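You operate a simulated robot arm through the tools that you are given. There is no shell and no other tool. Be economical: measure what you need, move in short steps, check, and stop when the job is done.

The job below is to be done with a simulated two-armed robot. You get a single attempt, and the scene is never put back.

TASK
Measure the proud strip with the step meter, set that shim and press the spruce rail flush.
Fine: hold the meter still while its key is pressed once; only that shim at its stop; meter on the pad mat; slide table and clear guard to their stops, hands clear, then start button one and start button two; one stroke only; other knobs stay.
Where things are to end (x, y in the base frame): yellow step meter within 60 mm of [400, 140].

It is judged by the outcome, as a careful person would: the job done as asked, and still so three seconds after it is handed in. It fails if anything else is knocked over, pushed out of place, dropped, spilled or broken.

THE ROBOT
Two 7-joint arms with two-finger parallel grippers on one trunk, on a base that drives. Base frame: it is fixed to the floor where the robot stands at the start and does not move with it; the origin is under the middle of the robot, x ahead of it, y to its left, z up. Readings come in mm, degrees, newtons and seconds.
The left shoulder is at the start at [60, 143, 926], the right one opposite. With the tool pointing down near the work surface each hand reaches from about 220 to 680 mm from the robot's upright axis, wherever it stands, measured 20 degrees to its own side. Places, roughly: clear guard [800, 0, 1300]; depth knob of the lever press [700, -1400, 1200]; dwell knob of the press [500, -700, 900]; gold shim one [600, -500, 900]; gold shim three [600, -700, 900]; gold shim two [700, -600, 900]; key of the step meter [500, 0, 1000]; oiler knob of the press [700, -1000, 900]; pad mat [400, 200, 900]; pressure knob of the press [500, -500, 900]; punch bar [600, -1400, 1000]; reset button of the press [400, -800, 900]; slide table [600, 0, 900]; speed knob of the press [500, -800, 900]; spring knob of the lever press [400, -1600, 900]. Payload 1.57 kg a hand.
The tool frame of a hand sits at the grasp point between the pads (the TCP): z along the fingers, y along the line on which they close. The tips reach 30 mm beyond it. Largest opening 110 mm; finger width 24, thickness 12; the body of the gripper, 48 by 112 mm, starts 78 mm behind the TCP.
Orientation is that of the tool frame in the base frame, as [roll, pitch, yaw] about the fixed x, y, z axes, in that order (R = Rz(yaw) Ry(pitch) Rx(roll)). With the fingers straight down and closing along the base's y, the tool's x points along the base's -x, its y along +y and its z along -z.

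THE INTERFACE
- The arms move only by the tool servo_tool. It takes "left_steps", "right_steps" or both (then of equal length, played together; a hand with none holds still); each is a list of rows, each an object of numbers (a shift or turn left out is 0, a gripper value left out holds the last): "tx", "ty", "tz": the shift along the tool's x, y, z in mm; "ax", "ay", "az": the turn, a rotation vector about the tool's x, y, z in degrees. In form: [{"tx": .., "ty": .., "tz": .., "ax": .., "ay": .., "az": ..}, ...]. A call has 1 to 20 rows; each row is the pose to reach, as a shift and turn from the pose commanded when the call began, along the tool's axes at that moment. "left_fingers" and "right_fingers" are, for a hand that has rows, the gripper command, from -1 (shut) to 1 (fully open), values between in proportion, set as the call begins (left out, the last holds). Rows are played at 5 a second. More than 50 mm and 8.6 degrees between two rows, or a gripper value outside its range, and nothing of the call is played. Where a pose cannot be reached the arm comes as near as it can. A force on the tool above 40 N (or 10 N above the force at the start of the call, whichever is more), or a blocked arm, ends the call early, and 0.2 s more pass. The fingers move at their own pace (about 45 mm/s each) and stop on an object; they squeeze with about 33 N. The grip force told is the motor's: it shows also when the fingers shut on nothing. Time passes only in rows, and 0.2 s behind the last, so rows that repeat a pose let the fingers close. It gives the time, the measured TCP pose, the force on the tool (base axes), the opening and the grip force at its end, in the units of the frame above (readings bear some noise), with the torque about the TCP (base axes, N m) and any sound that the robot's microphone picked up.
- Cameras (640 x 400 px; columns grow to the right, rows downward): "scene" is now at [52, -15.6, 1549]; the picture's right is [-0.17, -0.98, -0.00], its down [-0.64, 0.11, -0.76] and it looks along [0.75, -0.13, -0.65] (base axes); focal length 281 px, centre (320, 200). "left" rides on the left gripper at [70, -16, -141] in its tool frame; the picture's right is [0.23, 0.97, 0.00], its down [-0.85, 0.20, -0.48] and it looks along [-0.47, 0.11, 0.88] (tool axes); focal length 222 px, centre (320, 200). "right" rides on the right gripper at [70, 16, -141] in its tool frame; the picture's right is [-0.23, 0.97, 0.00], its down [-0.86, -0.20, -0.48] and it looks along [-0.47, -0.11, 0.88] (tool axes); focal length 222 px, centre (320, 200). There is no depth. A picture from a camera that has moved, and an enlarged one, comes with that camera's place and axes in the base frame and with its lens.
- grab_frame(camera): a new picture of that camera. It takes no simulated time.
- move_column(by): slides the trunk up (or, below 0, down) by that many mm; the arms and the scene camera ride with it, the base frame stays. It gives what a move gives, with no picture.
- roll_base(legs): drives the robot by 1 to 6 legs, each [ahead, left, turn to the left] in mm, mm and degrees, along the robot's own axes; the way and the turn of a leg run together, so that a leg with both is an arc; at most 1500 mm and 180 degrees a leg. The arms and the cameras ride along, it lands a little off, and it stops where it bumps. It gives what a move gives.
- turn_head(pan, tilt): turns the head with the scene camera to pan (to the left, within 86 degrees either way) and tilt (down, from -29 to 69), counted from straight ahead of the robot. It gives what a move gives.
- close_up(camera, box): a new picture of the part [left, top, right, bottom] of that camera's present view, enlarged. It takes no simulated time.
- close_job(): hands the job in; it is judged then, once.

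Work in short steps. Places have to be worked out from the pictures, the camera data and where the tool is seen: move nearer, look again, correct. Check each grasp and each placing, and mend what went wrong. You have 120 turns and 100 pictures in all, those below and enlarged ones among them. Open the grippers and draw the arms clear of the work before you hand the job in, unless the task says otherwise; then end with one line.

The tools are called after "Emit:" as a command line: name --argument value ..., lists and objects as JSON in quotes. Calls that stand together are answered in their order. servo_tool: Moves the arms, as the interface text tells. Its arguments: {"type":"object","properties":{"left_steps":{"type":"array","items":{"type":"object","properties":{"tx":{"type":"number"},"ty":{"type":"number"},"tz":{"type":"number"},"ax":{"type":"number"},"ay":{"type":"number"},"az":{"type":"number"}}}},"left_fingers":{"type":"number"},"right_steps":{"type":"array","items":{"type":"object","properties":{"tx":{"type":"number"},"ty":{"type":"number"},"tz":{"type":"number"},"ax":{"type":"number"},"ay":{"type":"number"},"az":{"type":"number"}}}},"right_fingers":{"type":"number"}},"required":[]} The other tools are called the same way: move_column (by) slides the trunk up or down; roll_base (legs) drives the base; turn_head (pan, tilt) turns the head that bears the scene camera; grab_frame (camera) takes a picture; close_up (camera, box) takes an enlarged picture of a part of a camera's view; close_job () hands the job in.

At the start:

```text
t: 0.0
left_position: [459.8, -42.3, 1000.0]
left_tool_rot: [179.9, -0.1, 180.0]
left_ft_force: [-0.1, -0.2, 0.4]
left_moment: [0.0, 0.01, -0.01]
left_grip_width: 110.0
left_finger_force: 0.0
right_position: [398.7, -487.8, 999.9]
right_tool_rot: [180.0, -0.1, 180.0]
right_ft_force: [0.0, -0.4, -0.1]
right_moment: [0.02, -0.01, -0.02]
right_grip_width: 110.3
right_finger_force: 0.0
trunk travel left (down, up): [-525.0, 65.0]
robot x, y, heading: [0.3, 3.6, 0.0]
head pan, tilt: [-10.0, 40.7]
```

scene: 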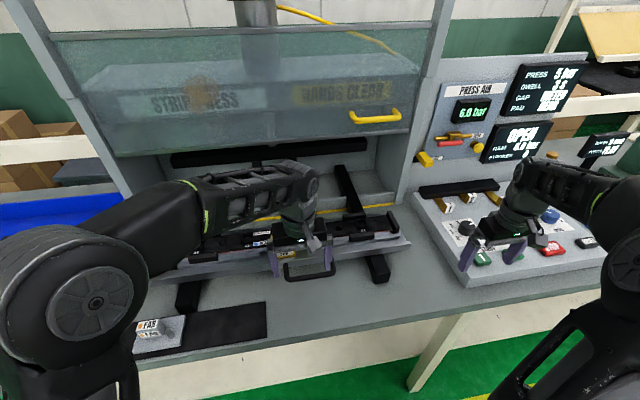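
right: 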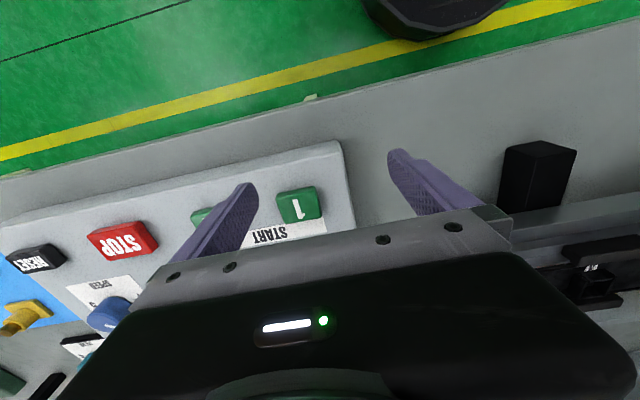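
left: 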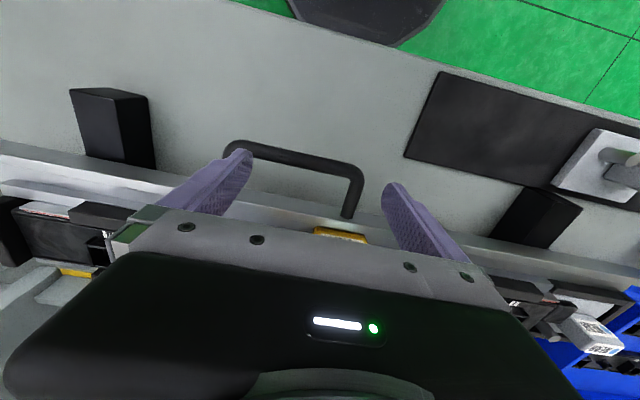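

I begin with enlarged views of the panel and the table area to identify the parts.

Emit:
close_up --camera "scene" --box '[400, 50, 640, 300]'

Emit:
close_up --camera "scene" --box '[120, 160, 420, 360]'

```text
1.60 times, centred on (520, 175) of scene
camera zoom: at [52.0, -15.6, 1549.0], right [-0.17, -0.98, 0.0], down [-0.64, 0.11, -0.76], along [0.75, -0.13, -0.65], focal length 450 px, centre (0, 240)
```

zoom: 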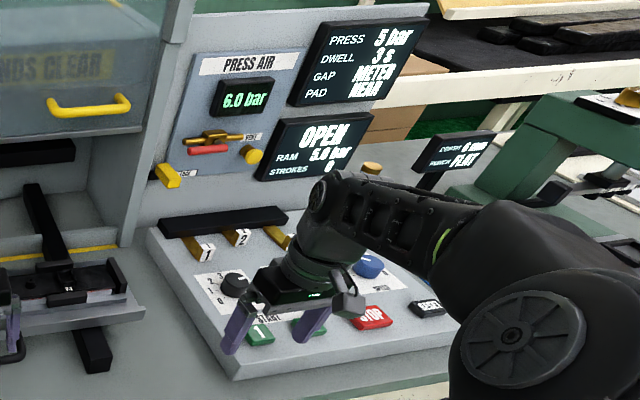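

```text
2.00 times, centred on (270, 260) of scene
camera zoom: at [52.0, -15.6, 1549.0], right [-0.17, -0.98, 0.0], down [-0.64, 0.11, -0.76], along [0.75, -0.13, -0.65], focal length 562 px, centre (420, 80)
```

zoom: 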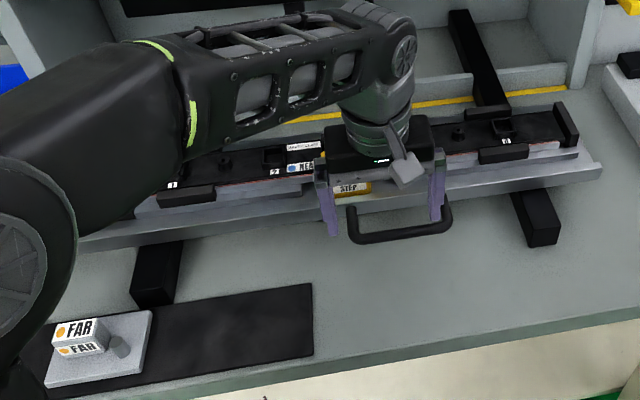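

I lift both hands and draw them back to get a clear view.

Emit:
servo_tool --left_steps '[{"tz": -40}, {"tz": -80}, {"tz": -120, "ty": 40}, {"tz": -150, "ty": 80, "tx": 30}, {"tz": -180, "ty": 120, "tx": 70}, {"tz": -200, "ty": 160, "tx": 110}, {"tz": -200, "ty": 200, "tx": 140}, {"tz": -200, "ty": 240, "tx": 140}, {"tz": -200, "ty": 280, "tx": 140}]' --right_steps '[{"tz": -40}, {"tz": -80}, {"tz": -120}, {"tz": -150, "tx": 30}, {"tz": -180, "tx": 60}, {"tz": -200, "tx": 90}, {"tz": -200, "tx": 120, "ty": 0}, {"tz": -200, "tx": 140, "ty": 30}, {"tz": -200, "tx": 140, "ty": 60}]'

Emit:
grab_frame --camera "scene"

Emit:
close_up --camera "scene" --box '[120, 170, 420, 360]'

Emit:
close_up --camera "scene" --box '[400, 60, 640, 300]'

```text
refused: row 3 steps farther than a row can; nothing moved
```

```text
94 pictures are left
camera scene: at [52.0, -15.6, 1549.0], right [-0.17, -0.98, 0.0], down [-0.64, 0.11, -0.76], along [0.75, -0.13, -0.65], focal length 281 px, centre (320, 200)
```

scene: 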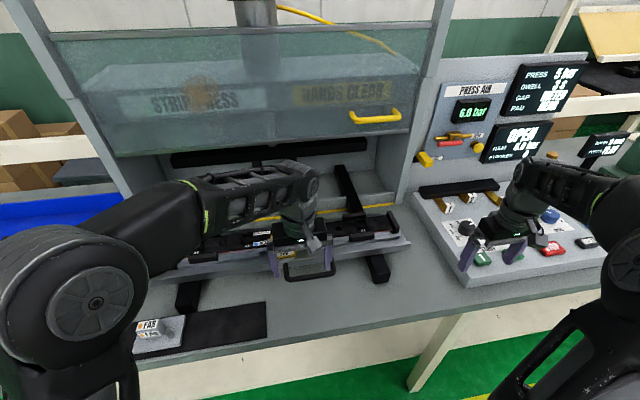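

```text
2.11 times, centred on (270, 265) of scene
camera zoom: at [52.0, -15.6, 1549.0], right [-0.17, -0.98, 0.0], down [-0.64, 0.11, -0.76], along [0.75, -0.13, -0.65], focal length 591 px, centre (425, 63)
```

zoom: 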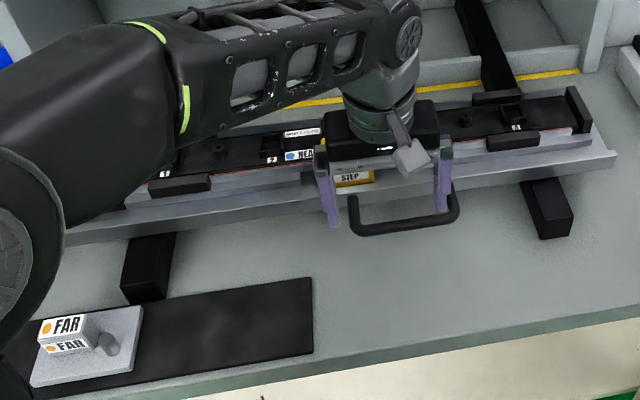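

```text
1.67 times, centred on (520, 180) of scene
camera zoom: at [52.0, -15.6, 1549.0], right [-0.17, -0.98, 0.0], down [-0.64, 0.11, -0.76], along [0.75, -0.13, -0.65], focal length 468 px, centre (-13, 233)
```

zoom: 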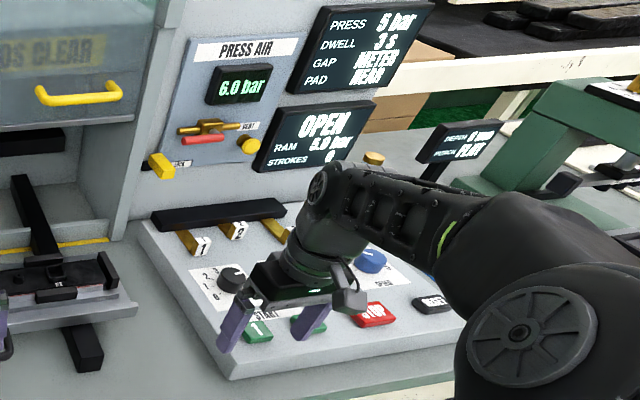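

The row was too long; I repeat with shorter rows and will look afterwards.

Emit:
servo_tool --left_steps '[{"tz": -40}, {"tz": -80}, {"tz": -120}, {"tz": -160}, {"tz": -200}, {"tz": -200, "tx": 40}, {"tz": -200, "tx": 70, "ty": 30}, {"tz": -200, "tx": 100, "ty": 60}, {"tz": -200, "tx": 120, "ty": 100}, {"tz": -200, "tx": 120, "ty": 145}, {"tz": -200, "tx": 120, "ty": 190}, {"tz": -200, "tx": 120, "ty": 235}, {"tz": -200, "tx": 120, "ty": 280}]' --right_steps '[{"tz": -40}, {"tz": -80}, {"tz": -120}, {"tz": -160}, {"tz": -200}, {"tz": -200, "tx": 40}, {"tz": -200, "tx": 80}, {"tz": -200, "tx": 110}, {"tz": -200, "tx": 110}, {"tz": -200, "tx": 110}, {"tz": -200, "tx": 110}, {"tz": -200, "tx": 110}, {"tz": -200, "tx": 110}]'

```text
t: 2.8
left_position: [346.3, 180.3, 1114.2]
left_tool_rot: [179.8, 0.1, 179.8]
left_ft_force: [-0.2, -0.8, 0.4]
left_moment: [0.08, -0.01, 0.0]
left_grip_width: 110.0
left_finger_force: 0.0
left hand out of reach, approached as far as the arm can: row 3, 4, 5, 6, 7, 8, 9, 10, 11, 12, 13
right_position: [305.9, -485.0, 1122.2]
right_tool_rot: [179.9, 0.1, 179.9]
right_ft_force: [-0.2, -0.8, 0.5]
right_moment: [0.07, -0.03, -0.02]
right_grip_width: 109.7
right_finger_force: 0.1
right hand out of reach, approached as far as the arm can: row 3, 4, 5, 6, 7, 8, 9, 10, 11, 12, 13
trunk travel left (down, up): [-525.0, 65.0]
robot x, y, heading: [-1.6, -1.5, -0.1]
head pan, tilt: [-10.0, 40.7]
```

Now I look at the cleared scene.

Emit:
grab_frame --camera "scene"

Emit:
close_up --camera "scene" --box '[170, 180, 420, 336]'

Emit:
close_up --camera "scene" --box '[400, 130, 640, 300]'

```text
91 pictures are left
camera scene: at [49.6, -18.5, 1549.1], right [-0.17, -0.98, 0.0], down [-0.64, 0.11, -0.76], along [0.75, -0.13, -0.65], focal length 281 px, centre (320, 200)
```

scene: 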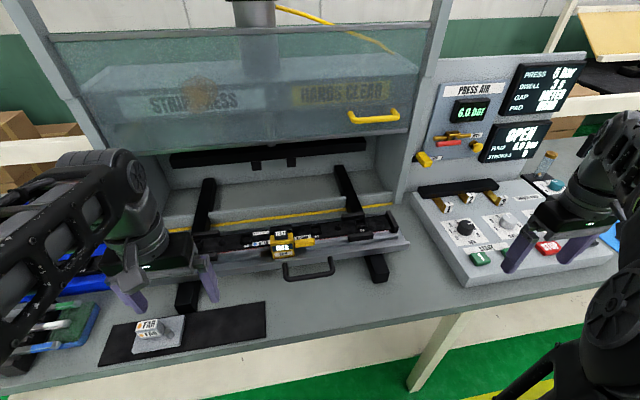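

```text
2.56 times, centred on (295, 258) of scene
camera zoom: at [49.6, -18.5, 1549.1], right [-0.17, -0.98, 0.0], down [-0.64, 0.11, -0.76], along [0.75, -0.13, -0.65], focal length 719 px, centre (384, 52)
```

zoom: 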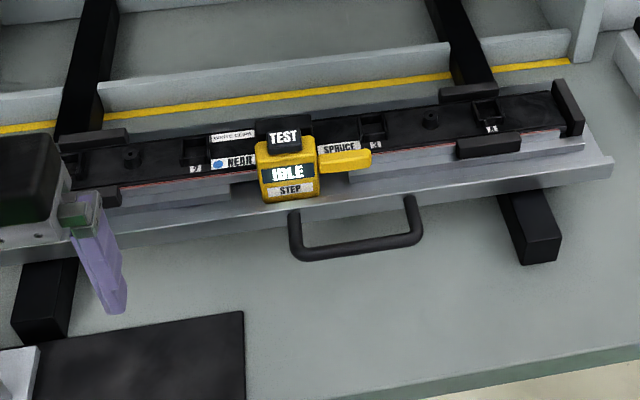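

```text
2.35 times, centred on (520, 215) of scene
camera zoom: at [49.6, -18.5, 1549.1], right [-0.17, -0.98, 0.0], down [-0.64, 0.11, -0.76], along [0.75, -0.13, -0.65], focal length 661 px, centre (-151, 165)
```

zoom: 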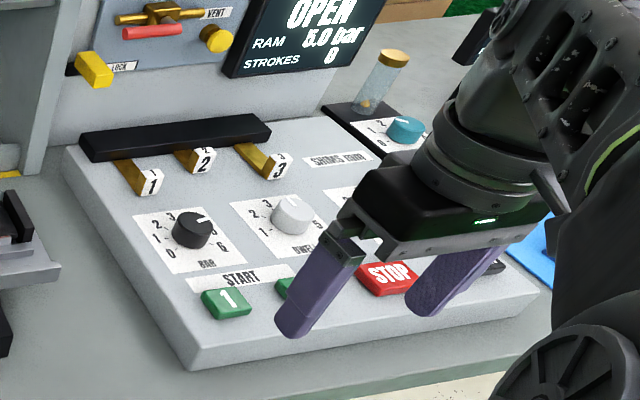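

The step meter (TEST key on top, side handle toward -y) sits near x≈560, y≈0. I bring the left hand over it to triangulate with its camera, going there in small rows.

Emit:
servo_tool --left_steps '[{"ty": -45}, {"ty": -90}, {"ty": -135}, {"ty": -180, "tx": -10}, {"ty": -190, "tx": -50}, {"ty": -190, "tx": -95}, {"ty": -190, "tx": -140}, {"ty": -190, "tx": -180}]'

Emit:
grab_frame --camera "left"

```text
t: 4.6
left_position: [434.9, -2.6, 1113.5]
left_tool_rot: [-179.9, 0.2, 179.9]
left_ft_force: [0.4, -0.6, -0.7]
left_moment: [-0.01, 0.0, 0.03]
left_grip_width: 109.9
left_finger_force: 0.2
left hand out of reach, approached as far as the arm can: row 6, 7, 8
right_position: [307.6, -481.3, 1123.4]
right_tool_rot: [180.0, 0.1, 179.9]
right_ft_force: [1.1, 0.6, -0.1]
right_moment: [-0.05, 0.04, 0.0]
right_grip_width: 109.8
right_finger_force: 0.0
trunk travel left (down, up): [-525.0, 65.0]
robot x, y, heading: [-1.8, 0.1, 0.1]
head pan, tilt: [-10.0, 40.7]
```

```text
88 pictures are left
camera left: at [365.6, -19.3, 1254.6], right [-0.23, 0.97, 0.0], down [0.85, 0.2, 0.48], along [0.47, 0.11, -0.88], focal length 222 px, centre (320, 200)
```

left: 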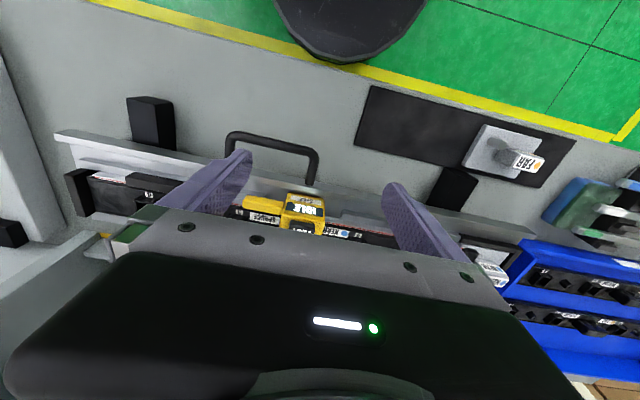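

Emit:
close_up --camera "left" --box '[200, 100, 440, 250]'

```text
2.67 times, centred on (320, 175) of left
camera zoom: at [365.6, -19.3, 1254.6], right [-0.23, 0.97, 0.0], down [0.85, 0.2, 0.48], along [0.47, 0.11, -0.88], focal length 592 px, centre (320, 267)
```

zoom: 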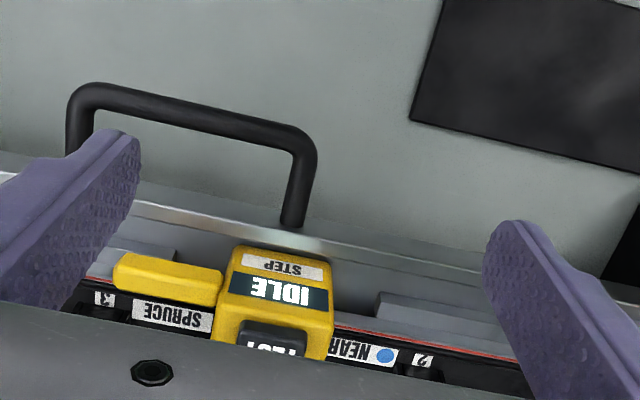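

I want more geometry: I move the left hand back aside and lower the trunk by 100 mm for a lower viewing angle.

Emit:
servo_tool --left_steps '[{"tx": 40}, {"tx": 80}, {"tx": 100, "ty": 45}, {"tx": 120, "ty": 90}, {"tx": 140, "ty": 135}, {"tx": 160, "ty": 180}, {"tx": 180, "ty": 220}, {"tx": 180, "ty": 260}]'

Emit:
close_up --camera "scene" --box '[230, 210, 400, 316]'

Emit:
move_column --by -100

Emit:
grab_frame --camera "scene"

```text
t: 6.4
left_position: [265.8, 256.0, 1088.5]
left_tool_rot: [-179.9, -0.2, 179.9]
left_ft_force: [0.7, 0.5, -1.2]
left_moment: [-0.02, 0.03, -0.04]
left_grip_width: 110.0
left_finger_force: 0.1
left hand out of reach, approached as far as the arm can: row 4, 6, 7, 8
right_position: [310.6, -481.3, 1123.3]
right_tool_rot: [-179.9, -0.1, -180.0]
right_ft_force: [0.9, 0.5, 0.3]
right_moment: [-0.04, 0.07, 0.0]
right_grip_width: 109.9
right_finger_force: 0.0
trunk travel left (down, up): [-525.0, 65.0]
robot x, y, heading: [-0.5, -1.4, 0.0]
head pan, tilt: [-10.0, 40.7]
```

```text
3.76 times, centred on (315, 263) of scene
camera zoom: at [54.5, -14.3, 1548.8], right [-0.17, -0.98, 0.0], down [-0.64, 0.11, -0.76], along [0.75, -0.13, -0.65], focal length 1058 px, centre (339, -37)
```

zoom: 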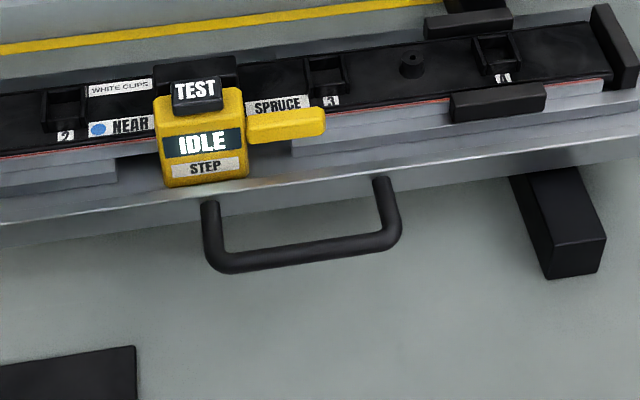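

```text
t: 7.7
left_position: [263.7, 256.8, 990.7]
left_tool_rot: [179.9, 0.0, 180.0]
left_ft_force: [0.1, -0.1, 0.0]
left_moment: [0.0, 0.03, -0.01]
left_grip_width: 110.0
left_finger_force: 0.1
right_position: [307.9, -481.8, 1023.3]
right_tool_rot: [-180.0, 0.1, 179.9]
right_ft_force: [0.3, 0.5, -0.3]
right_moment: [0.0, 0.01, -0.02]
right_grip_width: 109.9
right_finger_force: 0.0
trunk travel left (down, up): [-425.0, 165.0]
robot x, y, heading: [-0.2, 0.9, -0.1]
head pan, tilt: [-10.0, 40.7]
```

```text
85 pictures are left
camera scene: at [51.8, -15.5, 1449.0], right [-0.17, -0.98, 0.0], down [-0.64, 0.11, -0.76], along [0.75, -0.13, -0.65], focal length 281 px, centre (320, 200)
```

scene: 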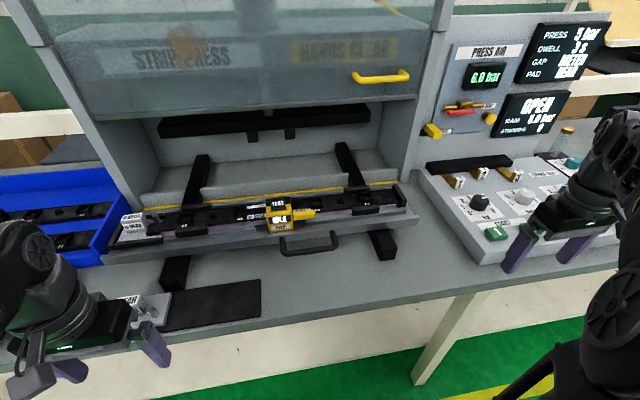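

Emit:
close_up --camera "scene" --box '[220, 180, 400, 280]'

Emit:
close_up --camera "scene" --box '[80, 180, 280, 340]'

```text
3.56 times, centred on (310, 230) of scene
camera zoom: at [51.8, -15.5, 1449.0], right [-0.17, -0.98, 0.0], down [-0.64, 0.11, -0.76], along [0.75, -0.13, -0.65], focal length 999 px, centre (356, 93)
```

zoom: 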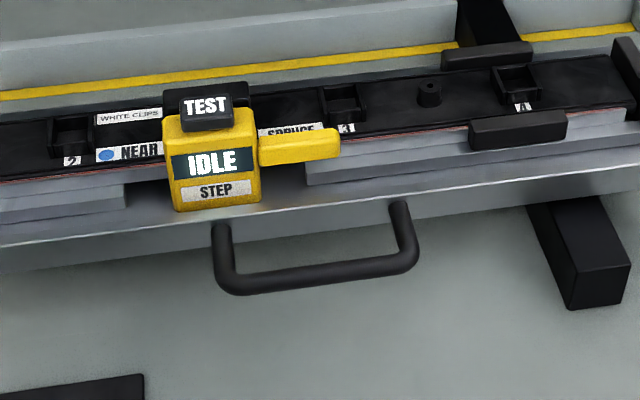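

```text
2.50 times, centred on (180, 260) of scene
camera zoom: at [51.8, -15.5, 1449.0], right [-0.17, -0.98, 0.0], down [-0.64, 0.11, -0.76], along [0.75, -0.13, -0.65], focal length 702 px, centre (670, 50)
```

zoom: 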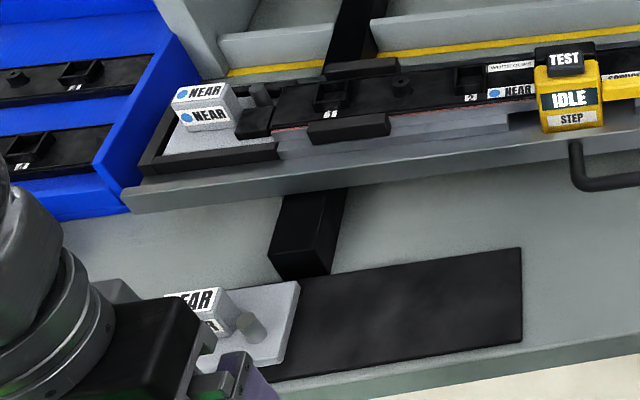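

From two camera heights: meter bottom front ≈(514,−5,959), key ≈(540,−5,1026), side handle centre ≈(533,−65,987), rail top ≈976. Plan: right hand grips the handle from above (closing along x), left presses the key. I raise the trunk fully and turn the right hand by −90° about its axis.

Emit:
move_column --by 165

Emit:
servo_tool --right_steps '[{"tz": 30, "az": -8}, {"tz": 50, "az": -16}, {"tz": 50, "az": -24}, {"tz": 50, "az": -32}, {"tz": 50, "az": -40}, {"tz": 50, "az": -48}, {"tz": 50, "az": -56}, {"tz": 50, "az": -64}, {"tz": 50, "az": -72}, {"tz": 50, "az": -80}, {"tz": 50, "az": -88}, {"tz": 50, "az": -90}]'

```text
t: 9.6
left_position: [264.4, 255.4, 1155.6]
left_tool_rot: [179.9, 0.1, 180.0]
left_ft_force: [0.6, 0.5, 0.0]
left_moment: [0.02, 0.03, 0.02]
left_grip_width: 110.3
left_finger_force: 0.2
right_position: [307.5, -481.0, 1188.5]
right_tool_rot: [-180.0, 0.0, 180.0]
right_ft_force: [0.4, -0.2, 0.3]
right_moment: [0.01, -0.02, 0.02]
right_grip_width: 110.1
right_finger_force: 0.1
trunk travel left (down, up): [-590.0, 0.0]
robot x, y, heading: [4.3, 1.5, -0.1]
head pan, tilt: [-10.0, 40.7]
```

```text
t: 12.2
left_position: [263.4, 256.7, 1156.0]
left_tool_rot: [-179.9, 0.0, 180.0]
left_ft_force: [0.5, 0.6, 0.4]
left_moment: [-0.03, 0.0, -0.02]
left_grip_width: 109.8
left_finger_force: 0.0
right_position: [308.1, -481.7, 1137.4]
right_tool_rot: [-179.9, -0.1, -89.9]
right_ft_force: [0.7, -0.2, -0.5]
right_moment: [0.0, 0.03, 0.02]
right_grip_width: 109.9
right_finger_force: 0.1
trunk travel left (down, up): [-590.0, 0.0]
robot x, y, heading: [1.2, 1.2, 0.1]
head pan, tilt: [-10.0, 40.7]
```

Rotation good (yaw −90). I move the right hand at height toward the meter, stopping short to look.

Emit:
servo_tool --right_steps '[{"tx": -40}, {"tx": -80}, {"tx": -120, "ty": -20}, {"tx": -160, "ty": -40}, {"tx": -200, "ty": -60}, {"tx": -240, "ty": -80}, {"tx": -280, "ty": -105}, {"tx": -310, "ty": -140, "tz": 15}, {"tx": -332, "ty": -175, "tz": 30}, {"tx": -345, "ty": -200, "tz": 40}]'

Emit:
grab_frame --camera "right"

Emit:
grab_frame --camera "scene"

```text
t: 14.4
left_position: [265.3, 256.4, 1154.7]
left_tool_rot: [-180.0, -0.1, 179.9]
left_ft_force: [-0.7, -0.3, -0.4]
left_moment: [-0.01, 0.02, 0.0]
left_grip_width: 109.9
left_finger_force: 0.1
right_position: [507.0, -135.9, 1098.2]
right_tool_rot: [-179.9, -0.1, -90.0]
right_ft_force: [0.0, -0.3, -0.5]
right_moment: [-0.03, 0.01, -0.01]
right_grip_width: 110.1
right_finger_force: 0.1
trunk travel left (down, up): [-590.0, 0.0]
robot x, y, heading: [-0.7, 0.5, -0.1]
head pan, tilt: [-10.0, 40.7]
```

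```text
82 pictures are left
camera right: at [493.0, -205.6, 1239.1], right [-0.97, 0.23, 0.0], down [0.2, 0.85, 0.48], along [0.11, 0.47, -0.88], focal length 222 px, centre (320, 200)
```

right: 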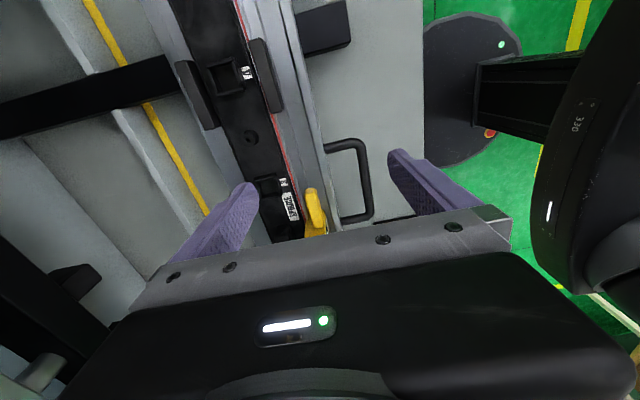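

```text
81 pictures are left
camera scene: at [52.8, -15.3, 1613.9], right [-0.17, -0.98, 0.0], down [-0.64, 0.11, -0.76], along [0.75, -0.13, -0.65], focal length 281 px, centre (320, 200)
```

scene: 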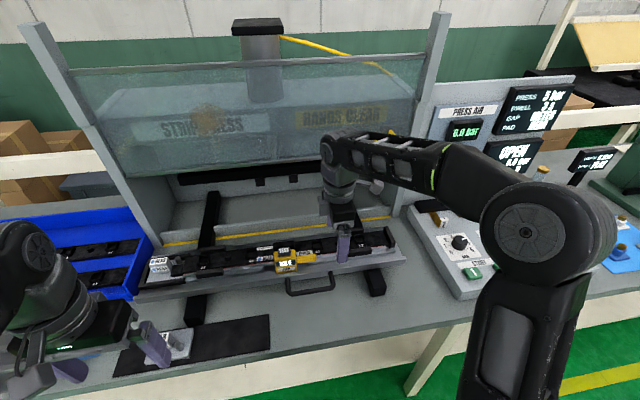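

The handle's axis is at x≈531, end at y≈−90. I narrow the fingers to ~46 mm and go to a hover at (532,−66,1050).

Emit:
servo_tool --right_steps '[{"tx": -30, "ty": -10}, {"tx": -60, "ty": -20}, {"tx": -70, "ty": -25}, {"tx": -70, "ty": -25, "tz": 24}, {"tx": -70, "ty": -25, "tz": 46}]' --right_fingers -0.16

Emit:
close_up --camera "right" --box '[200, 80, 440, 230]'

Emit:
close_up --camera "scene" --box '[230, 200, 390, 300]'

```text
t: 15.6
left_position: [265.6, 255.6, 1155.3]
left_tool_rot: [179.9, 0.0, 179.9]
left_ft_force: [-0.1, -0.3, 0.5]
left_moment: [0.0, -0.03, 0.0]
left_grip_width: 110.4
left_finger_force: 0.1
right_position: [531.9, -66.3, 1051.7]
right_tool_rot: [-179.9, 0.0, -89.9]
right_ft_force: [-0.3, 1.1, 0.5]
right_moment: [0.02, 0.0, 0.0]
right_grip_width: 46.2
right_finger_force: 0.2
trunk travel left (down, up): [-590.0, 0.0]
robot x, y, heading: [-0.0, 1.8, -0.0]
head pan, tilt: [-10.0, 40.7]
```

```text
2.67 times, centred on (320, 155) of right
camera zoom: at [517.0, -136.4, 1193.2], right [-0.97, 0.23, 0.0], down [0.2, 0.85, 0.48], along [0.11, 0.47, -0.88], focal length 592 px, centre (320, 320)
```

zoom: 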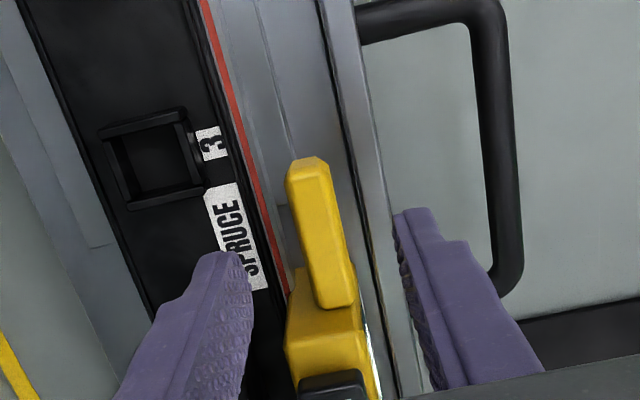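

```text
4.00 times, centred on (310, 250) of scene
camera zoom: at [52.2, -15.4, 1614.0], right [-0.17, -0.98, 0.0], down [-0.64, 0.11, -0.76], along [0.75, -0.13, -0.65], focal length 1124 px, centre (360, 0)
```

zoom: 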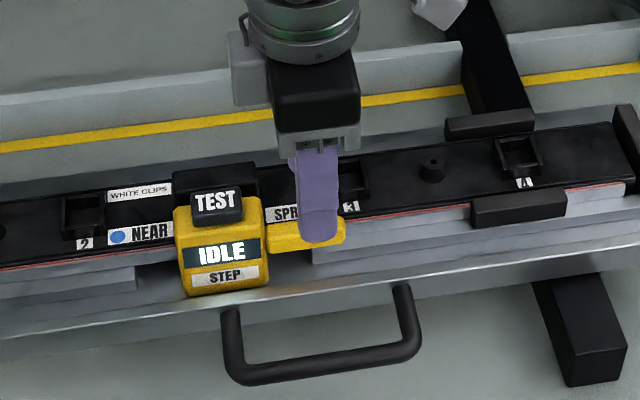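

The fingers straddle the handle properly (handle x≈534, ~14 mm wide, y −89…−35). I narrow to 30 mm and descend so the tips are at about z 983, just above the rail top.

Emit:
servo_tool --right_steps '[{"ty": -1.5}, {"ty": -1.5, "tz": 12}, {"ty": -1.5, "tz": 24}, {"ty": -1.5, "tz": 32}, {"ty": -1.5, "tz": 38}]' --right_fingers -0.45

Emit:
close_up --camera "scene" --box '[230, 200, 390, 300]'

Emit:
close_up --camera "right" --box '[200, 80, 440, 230]'

```text
t: 16.8
left_position: [264.9, 256.2, 1155.6]
left_tool_rot: [180.0, 0.0, -180.0]
left_ft_force: [-0.9, 0.0, 0.2]
left_moment: [-0.01, 0.0, -0.01]
left_grip_width: 109.9
left_finger_force: 0.1
right_position: [535.3, -68.2, 1014.1]
right_tool_rot: [-179.9, 0.0, -90.0]
right_ft_force: [0.0, 0.4, 0.9]
right_moment: [0.0, 0.0, 0.02]
right_grip_width: 30.0
right_finger_force: 0.2
trunk travel left (down, up): [-590.0, 0.0]
robot x, y, heading: [-0.4, 3.7, 0.3]
head pan, tilt: [-10.0, 40.7]
```

```text
4.00 times, centred on (310, 250) of scene
camera zoom: at [52.1, -15.4, 1614.0], right [-0.17, -0.98, 0.0], down [-0.64, 0.11, -0.76], along [0.75, -0.13, -0.65], focal length 1124 px, centre (360, 0)
```

zoom: 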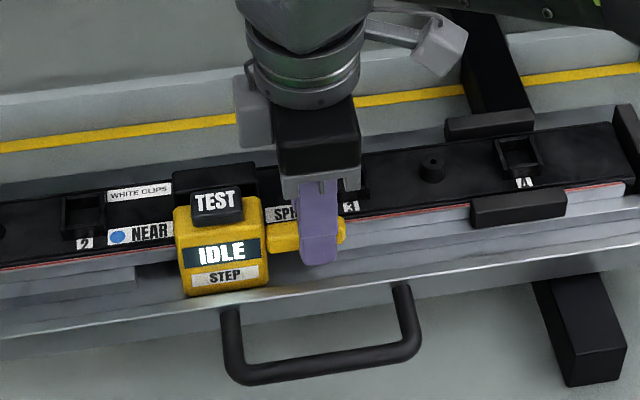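

```text
2.67 times, centred on (320, 155) of right
camera zoom: at [518.8, -137.1, 1155.0], right [-0.97, 0.23, 0.0], down [0.2, 0.85, 0.48], along [0.11, 0.47, -0.88], focal length 592 px, centre (320, 320)
```

zoom: 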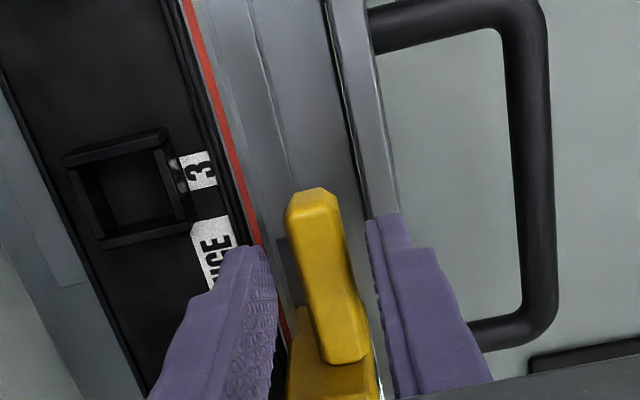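

Both fingers are beside the handle and low enough. I close the right gripper.

Emit:
servo_tool --right_steps '[{"tx": 0}, {"tx": 0}, {"tx": 0}, {"tx": 0}]' --right_fingers -1

Emit:
close_up --camera "scene" --box '[230, 200, 390, 300]'

```text
t: 17.8
left_position: [264.7, 255.3, 1154.7]
left_tool_rot: [180.0, 0.0, -180.0]
left_ft_force: [-0.1, 0.0, 0.4]
left_moment: [0.01, 0.0, 0.0]
left_grip_width: 110.0
left_finger_force: 0.0
right_position: [534.5, -67.5, 1014.9]
right_tool_rot: [-179.9, 0.1, -90.1]
right_ft_force: [0.7, -0.1, 0.9]
right_moment: [-0.07, -0.05, 0.01]
right_grip_width: 15.3
right_finger_force: 31.2
trunk travel left (down, up): [-590.0, 0.0]
robot x, y, heading: [-0.3, 0.2, 0.0]
head pan, tilt: [-10.0, 40.7]
```

```text
4.00 times, centred on (310, 250) of scene
camera zoom: at [52.1, -15.4, 1613.9], right [-0.17, -0.98, 0.0], down [-0.64, 0.11, -0.76], along [0.75, -0.13, -0.65], focal length 1124 px, centre (360, 0)
```

zoom: 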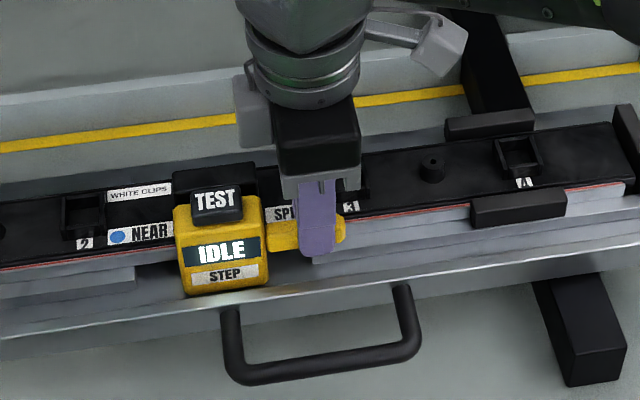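

Handle gripped (15.3 mm, 31 N), the meter hasn't moved. Now the left hand goes, wide open, so that its −y finger hovers above the TEST key (TCP ≈(540,56,1085)).

Emit:
servo_tool --left_steps '[{"tx": -35, "tz": 25}, {"tx": -70, "tz": 40}, {"tx": -110, "tz": 50}, {"tx": -150, "tz": 55, "ty": -10}, {"tx": -185, "tz": 60, "ty": -35}, {"tx": -215, "tz": 65, "ty": -70}, {"tx": -240, "tz": 70, "ty": -105}, {"tx": -260, "tz": 70, "ty": -140}, {"tx": -275, "tz": 70, "ty": -170}, {"tx": -275, "tz": 70, "ty": -185}]' --left_fingers 1

Emit:
close_up --camera "left" --box '[160, 80, 400, 230]'

Emit:
close_up --camera "scene" --box '[210, 170, 390, 290]'

```text
t: 20.0
left_position: [540.3, 70.2, 1085.3]
left_tool_rot: [-180.0, 0.0, -179.9]
left_ft_force: [0.2, -0.2, -0.3]
left_moment: [0.03, -0.02, 0.02]
left_grip_width: 110.0
left_finger_force: 0.1
right_position: [533.5, -68.2, 1015.2]
right_tool_rot: [180.0, 0.0, -90.1]
right_ft_force: [-0.5, -0.5, -0.3]
right_moment: [-0.03, 0.02, -0.01]
right_grip_width: 15.4
right_finger_force: 30.9
trunk travel left (down, up): [-590.0, 0.0]
robot x, y, heading: [-1.1, 0.0, -0.0]
head pan, tilt: [-10.0, 40.7]
```

```text
2.67 times, centred on (280, 155) of left
camera zoom: at [471.0, 53.9, 1226.4], right [-0.23, 0.97, 0.0], down [0.86, 0.2, 0.48], along [0.47, 0.11, -0.88], focal length 592 px, centre (427, 320)
```

zoom: 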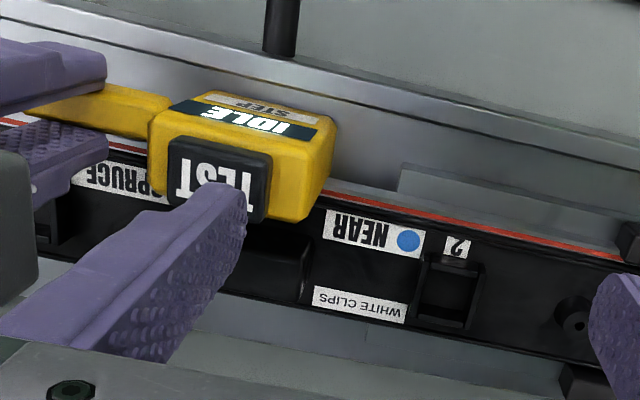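

```text
3.33 times, centred on (300, 230) of scene
camera zoom: at [52.1, -15.7, 1613.9], right [-0.17, -0.98, 0.0], down [-0.64, 0.11, -0.76], along [0.75, -0.13, -0.65], focal length 936 px, centre (387, 100)
```

zoom: 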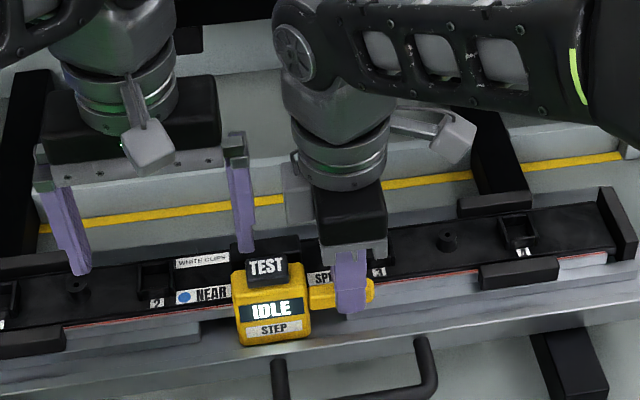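

Key top centre resolves to ≈(540,−2,1028); finger tip is at y≈9, z≈1055. I shift −11 in y and lower to about 8 mm above the key.

Emit:
servo_tool --left_steps '[{"ty": -6}, {"ty": -11}, {"ty": -11, "tz": 10}, {"ty": -11, "tz": 18}]'

Emit:
close_up --camera "left" --box '[160, 80, 400, 230]'

Emit:
close_up --camera "scene" --box '[250, 210, 340, 270]'

```text
t: 21.0
left_position: [539.9, 59.4, 1067.8]
left_tool_rot: [179.9, 0.0, -179.9]
left_ft_force: [-0.7, 0.2, 0.5]
left_moment: [0.03, 0.01, 0.02]
left_grip_width: 109.9
left_finger_force: 0.1
right_position: [534.2, -66.7, 1014.0]
right_tool_rot: [179.9, 0.0, -89.9]
right_ft_force: [0.0, 0.7, -0.7]
right_moment: [-0.06, 0.0, 0.01]
right_grip_width: 15.3
right_finger_force: 31.3
trunk travel left (down, up): [-590.0, 0.0]
robot x, y, heading: [0.2, -0.7, -0.1]
head pan, tilt: [-10.0, 40.7]
```

```text
2.67 times, centred on (280, 155) of left
camera zoom: at [470.9, 43.3, 1208.3], right [-0.23, 0.97, 0.0], down [0.86, 0.2, 0.48], along [0.47, 0.11, -0.88], focal length 592 px, centre (427, 320)
```

zoom: 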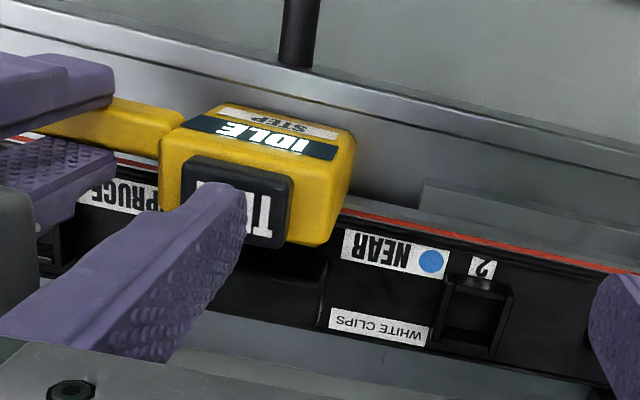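

```text
6.67 times, centred on (295, 240) of scene
camera zoom: at [52.2, -15.5, 1614.0], right [-0.17, -0.98, 0.0], down [-0.64, 0.11, -0.76], along [0.75, -0.13, -0.65], focal length 1873 px, centre (487, -67)
```

zoom: 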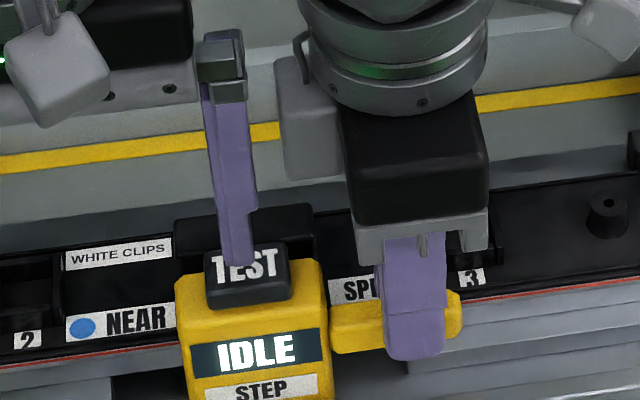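

The tip is right over the key. I press straight down in 2 mm rows; contact force will show.

Emit:
servo_tool --left_steps '[{"tz": 3}, {"tz": 5}, {"tz": 7}, {"tz": 9}, {"tz": 10}]'

Emit:
close_up --camera "scene" --box '[250, 210, 340, 270]'

```text
t: 22.2
left_position: [539.8, 59.3, 1056.6]
left_tool_rot: [180.0, 0.0, 180.0]
left_ft_force: [-0.3, 0.3, 0.0]
left_moment: [0.01, 0.01, -0.01]
left_grip_width: 109.9
left_finger_force: 0.0
right_position: [534.6, -67.8, 1013.7]
right_tool_rot: [179.9, -0.1, -90.0]
right_ft_force: [0.5, -0.3, 0.7]
right_moment: [-0.1, 0.02, 0.0]
right_grip_width: 15.5
right_finger_force: 31.0
trunk travel left (down, up): [-590.0, 0.0]
robot x, y, heading: [2.0, 2.3, 0.1]
head pan, tilt: [-10.0, 40.7]
```

```text
6.67 times, centred on (295, 240) of scene
camera zoom: at [52.2, -15.5, 1614.0], right [-0.17, -0.98, 0.0], down [-0.64, 0.11, -0.76], along [0.75, -0.13, -0.65], focal length 1873 px, centre (487, -67)
```

zoom: 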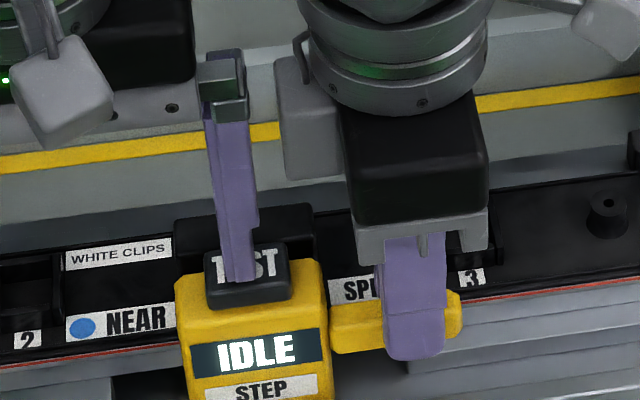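

No contact yet (tip 1027). I continue down by 1.5 mm rows, 3 mm further forward.

Emit:
servo_tool --left_steps '[{"tx": -3, "tz": 0}, {"tx": -3, "tz": 1.5}, {"tx": -3, "tz": 3}, {"tx": -3, "tz": 4.5}, {"tx": -3, "tz": 6}]'

Emit:
close_up --camera "scene" --box '[250, 210, 340, 270]'

```text
t: 23.4
left_position: [542.5, 60.5, 1051.4]
left_tool_rot: [180.0, 0.0, -180.0]
left_ft_force: [-0.6, 1.2, 2.6]
left_moment: [-0.08, 0.01, -0.03]
left_grip_width: 109.3
left_finger_force: 0.1
right_position: [533.7, -66.5, 1013.1]
right_tool_rot: [-179.9, 0.0, -90.0]
right_ft_force: [0.8, -1.0, -0.5]
right_moment: [-0.08, 0.0, -0.02]
right_grip_width: 15.2
right_finger_force: 31.2
trunk travel left (down, up): [-590.0, 0.0]
robot x, y, heading: [0.9, -0.8, -0.2]
head pan, tilt: [-10.0, 40.7]
heard: click
```

```text
6.67 times, centred on (295, 240) of scene
camera zoom: at [52.0, -15.4, 1614.0], right [-0.17, -0.98, 0.0], down [-0.64, 0.11, -0.76], along [0.75, -0.13, -0.65], focal length 1873 px, centre (487, -67)
```

zoom: 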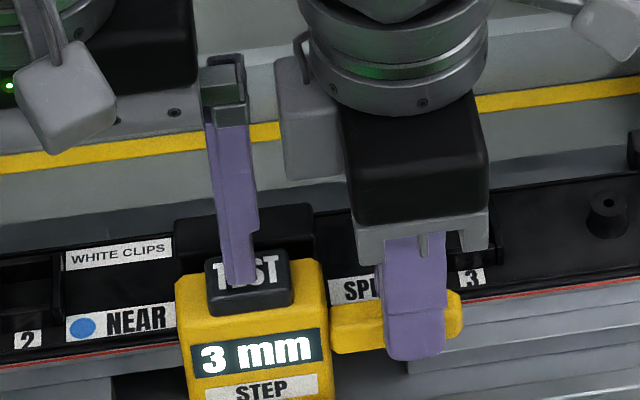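

Click heard and the meter reads "3 mm". I hold briefly, then release straight up and re-read.

Emit:
servo_tool --left_steps '[{"tz": 0}, {"tz": 0}, {"tz": -10}, {"tz": -25}, {"tz": -45}, {"tz": -45}]'

Emit:
close_up --camera "scene" --box '[250, 210, 340, 270]'

Emit:
close_up --camera "scene" --box '[420, 80, 600, 280]'

```text
t: 24.8
left_position: [543.1, 60.0, 1097.2]
left_tool_rot: [180.0, -0.1, -180.0]
left_ft_force: [0.5, 0.6, 0.2]
left_moment: [0.02, -0.02, 0.0]
left_grip_width: 110.1
left_finger_force: 0.0
right_position: [533.8, -66.9, 1014.7]
right_tool_rot: [179.9, 0.1, -90.0]
right_ft_force: [0.9, 0.0, 0.1]
right_moment: [-0.07, 0.0, 0.02]
right_grip_width: 15.5
right_finger_force: 31.2
trunk travel left (down, up): [-590.0, 0.0]
robot x, y, heading: [-0.2, -2.4, -0.2]
head pan, tilt: [-10.0, 40.7]
```

```text
6.67 times, centred on (295, 240) of scene
camera zoom: at [52.2, -15.5, 1614.0], right [-0.17, -0.98, 0.0], down [-0.64, 0.11, -0.76], along [0.75, -0.13, -0.65], focal length 1873 px, centre (487, -67)
```

zoom: 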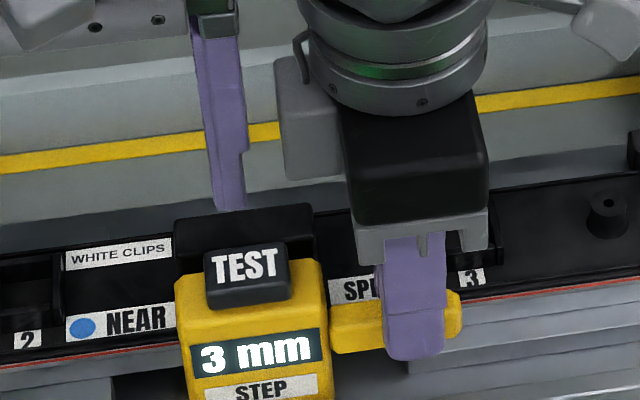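

```text
2.00 times, centred on (510, 180) of scene
camera zoom: at [52.2, -15.5, 1614.0], right [-0.17, -0.98, 0.0], down [-0.64, 0.11, -0.76], along [0.75, -0.13, -0.65], focal length 562 px, centre (-60, 240)
```

zoom: 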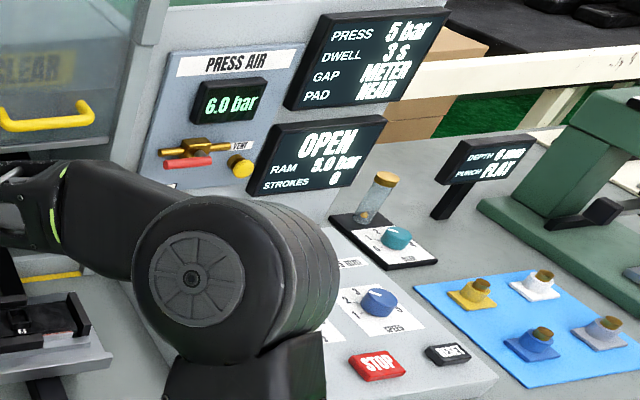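

Reading 3 mm stable. I withdraw the left hand back to its side along the way it came.

Emit:
servo_tool --left_steps '[{"ty": 40}, {"ty": 80, "tz": -10}, {"ty": 115, "tz": -20, "tx": 25}, {"ty": 150, "tz": -25, "tx": 60}, {"ty": 180, "tz": -30, "tx": 95}, {"ty": 200, "tz": -35, "tx": 135}, {"ty": 215, "tz": -40, "tx": 175}, {"ty": 230, "tz": -45, "tx": 215}, {"ty": 240, "tz": -50, "tx": 250}]'

Emit:
servo_tool --right_steps '[{"tz": -8}, {"tz": -20}, {"tz": -35}, {"tz": -50}]'

Emit:
grab_frame --camera "scene"

```text
t: 26.8
left_position: [290.8, 300.9, 1147.1]
left_tool_rot: [180.0, -0.1, -180.0]
left_ft_force: [-0.4, -0.5, 0.2]
left_moment: [-0.01, 0.0, 0.01]
left_grip_width: 110.2
left_finger_force: 0.2
right_position: [532.7, -67.7, 1015.0]
right_tool_rot: [-180.0, 0.1, -90.1]
right_ft_force: [-0.4, -0.1, 0.1]
right_moment: [-0.07, 0.05, 0.02]
right_grip_width: 15.3
right_finger_force: 30.8
trunk travel left (down, up): [-590.0, 0.0]
robot x, y, heading: [-3.2, 1.0, 0.1]
head pan, tilt: [-10.0, 40.7]
```

```text
t: 27.8
left_position: [291.4, 300.3, 1146.3]
left_tool_rot: [179.9, 0.0, -180.0]
left_ft_force: [0.1, 0.4, -0.4]
left_moment: [0.02, -0.02, 0.0]
left_grip_width: 110.1
left_finger_force: 0.1
right_position: [534.3, -66.1, 1064.9]
right_tool_rot: [180.0, 0.0, -89.9]
right_ft_force: [0.4, -0.6, -1.5]
right_moment: [-0.05, 0.03, 0.01]
right_grip_width: 15.4
right_finger_force: 31.0
trunk travel left (down, up): [-590.0, 0.0]
robot x, y, heading: [1.6, -3.2, 0.0]
head pan, tilt: [-10.0, 40.7]
```

```text
67 pictures are left
camera scene: at [52.0, -15.4, 1613.9], right [-0.17, -0.98, 0.0], down [-0.64, 0.11, -0.76], along [0.75, -0.13, -0.65], focal length 281 px, centre (320, 200)
```

scene: 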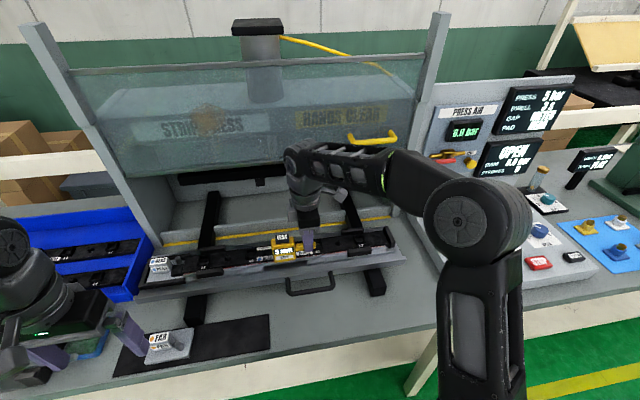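

The meter is lifted cleanly. I carry it at this height to over the mat: TCP target ≈(392,76), so the body ends at ≈(398,140).

Emit:
servo_tool --right_steps '[{"ty": 30}, {"ty": 60, "tx": -15}, {"ty": 85, "tx": -40}, {"ty": 105, "tx": -70}, {"ty": 125, "tx": -100}, {"ty": 140, "tx": -125}, {"ty": 142, "tx": -142}, {"ty": 142, "tx": -142}]'

Emit:
grab_frame --camera "scene"

Emit:
grab_frame --camera "right"

```text
t: 29.6
left_position: [292.3, 299.4, 1145.8]
left_tool_rot: [-179.9, 0.0, 180.0]
left_ft_force: [-0.1, 0.3, -0.2]
left_moment: [0.0, -0.01, -0.01]
left_grip_width: 110.2
left_finger_force: 0.1
right_position: [392.2, 75.9, 1064.2]
right_tool_rot: [-180.0, -0.1, -90.0]
right_ft_force: [-0.3, 0.2, -1.6]
right_moment: [-0.07, 0.06, -0.02]
right_grip_width: 15.3
right_finger_force: 31.0
trunk travel left (down, up): [-590.0, 0.0]
robot x, y, heading: [2.9, 1.4, 0.0]
head pan, tilt: [-10.0, 40.7]
```

```text
66 pictures are left
camera scene: at [51.9, -15.6, 1614.0], right [-0.17, -0.98, 0.0], down [-0.64, 0.11, -0.76], along [0.75, -0.13, -0.65], focal length 281 px, centre (320, 200)
```

scene: 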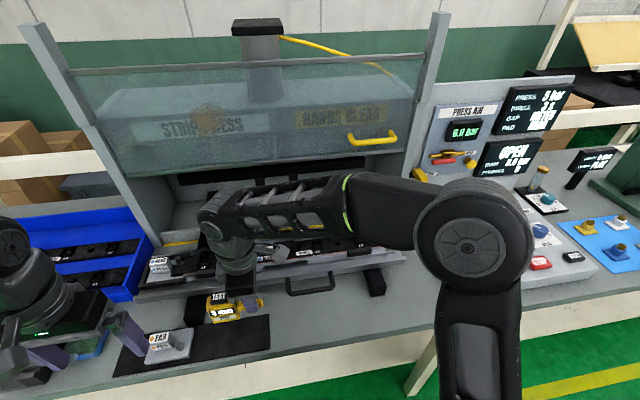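

```text
65 pictures are left
camera right: at [376.6, 5.3, 1205.5], right [-0.97, 0.23, 0.0], down [0.2, 0.85, 0.48], along [0.11, 0.47, -0.88], focal length 222 px, centre (320, 200)
```

right: 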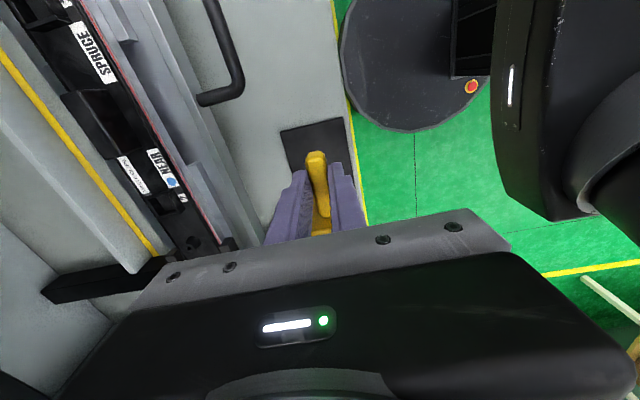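

The meter is above the mat (mat x≈350–440, y≥54). I lower quickly to TCP z≈975, then gently.

Emit:
servo_tool --right_steps '[{"tz": 20}, {"tz": 40}, {"tz": 60}, {"tz": 80}, {"tz": 90}]'

Emit:
close_up --camera "scene" --box '[110, 260, 310, 385]'

```text
t: 30.8
left_position: [291.7, 299.2, 1147.1]
left_tool_rot: [-180.0, 0.1, 180.0]
left_ft_force: [-0.1, -1.4, 0.7]
left_moment: [0.02, 0.02, 0.01]
left_grip_width: 110.2
left_finger_force: 0.0
right_position: [391.2, 75.6, 974.4]
right_tool_rot: [180.0, 0.0, -89.9]
right_ft_force: [0.5, -0.2, -1.6]
right_moment: [-0.05, 0.0, 0.03]
right_grip_width: 15.3
right_finger_force: 31.2
trunk travel left (down, up): [-590.0, 0.0]
robot x, y, heading: [-2.4, 0.4, 0.2]
head pan, tilt: [-10.0, 40.7]
```

```text
3.20 times, centred on (210, 322) of scene
camera zoom: at [52.1, -15.3, 1614.0], right [-0.17, -0.98, 0.0], down [-0.64, 0.11, -0.76], along [0.75, -0.13, -0.65], focal length 899 px, centre (672, -192)
```

zoom: 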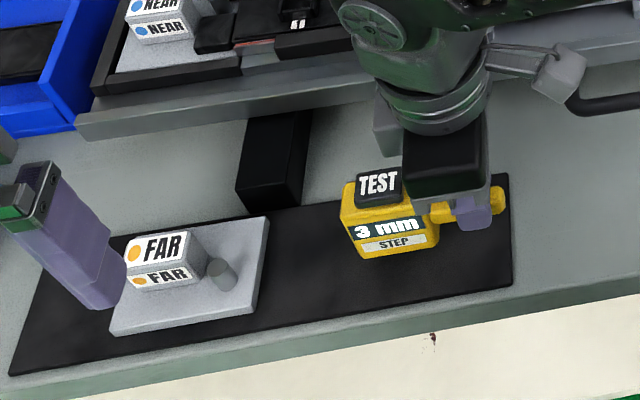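

Emit:
servo_tool --right_steps '[{"tz": 5}, {"tz": 9}, {"tz": 13}, {"tz": 16}]'

```text
t: 31.8
left_position: [291.6, 300.3, 1146.6]
left_tool_rot: [-180.0, 0.0, -180.0]
left_ft_force: [-0.2, 0.5, 0.3]
left_moment: [0.03, 0.0, 0.03]
left_grip_width: 110.2
left_finger_force: 0.0
right_position: [392.3, 75.0, 956.9]
right_tool_rot: [180.0, 0.0, -90.0]
right_ft_force: [-0.2, 0.2, -1.1]
right_moment: [-0.06, -0.01, -0.02]
right_grip_width: 15.3
right_finger_force: 31.1
trunk travel left (down, up): [-590.0, 0.0]
robot x, y, heading: [-1.6, 3.6, -0.1]
head pan, tilt: [-10.0, 40.7]
```

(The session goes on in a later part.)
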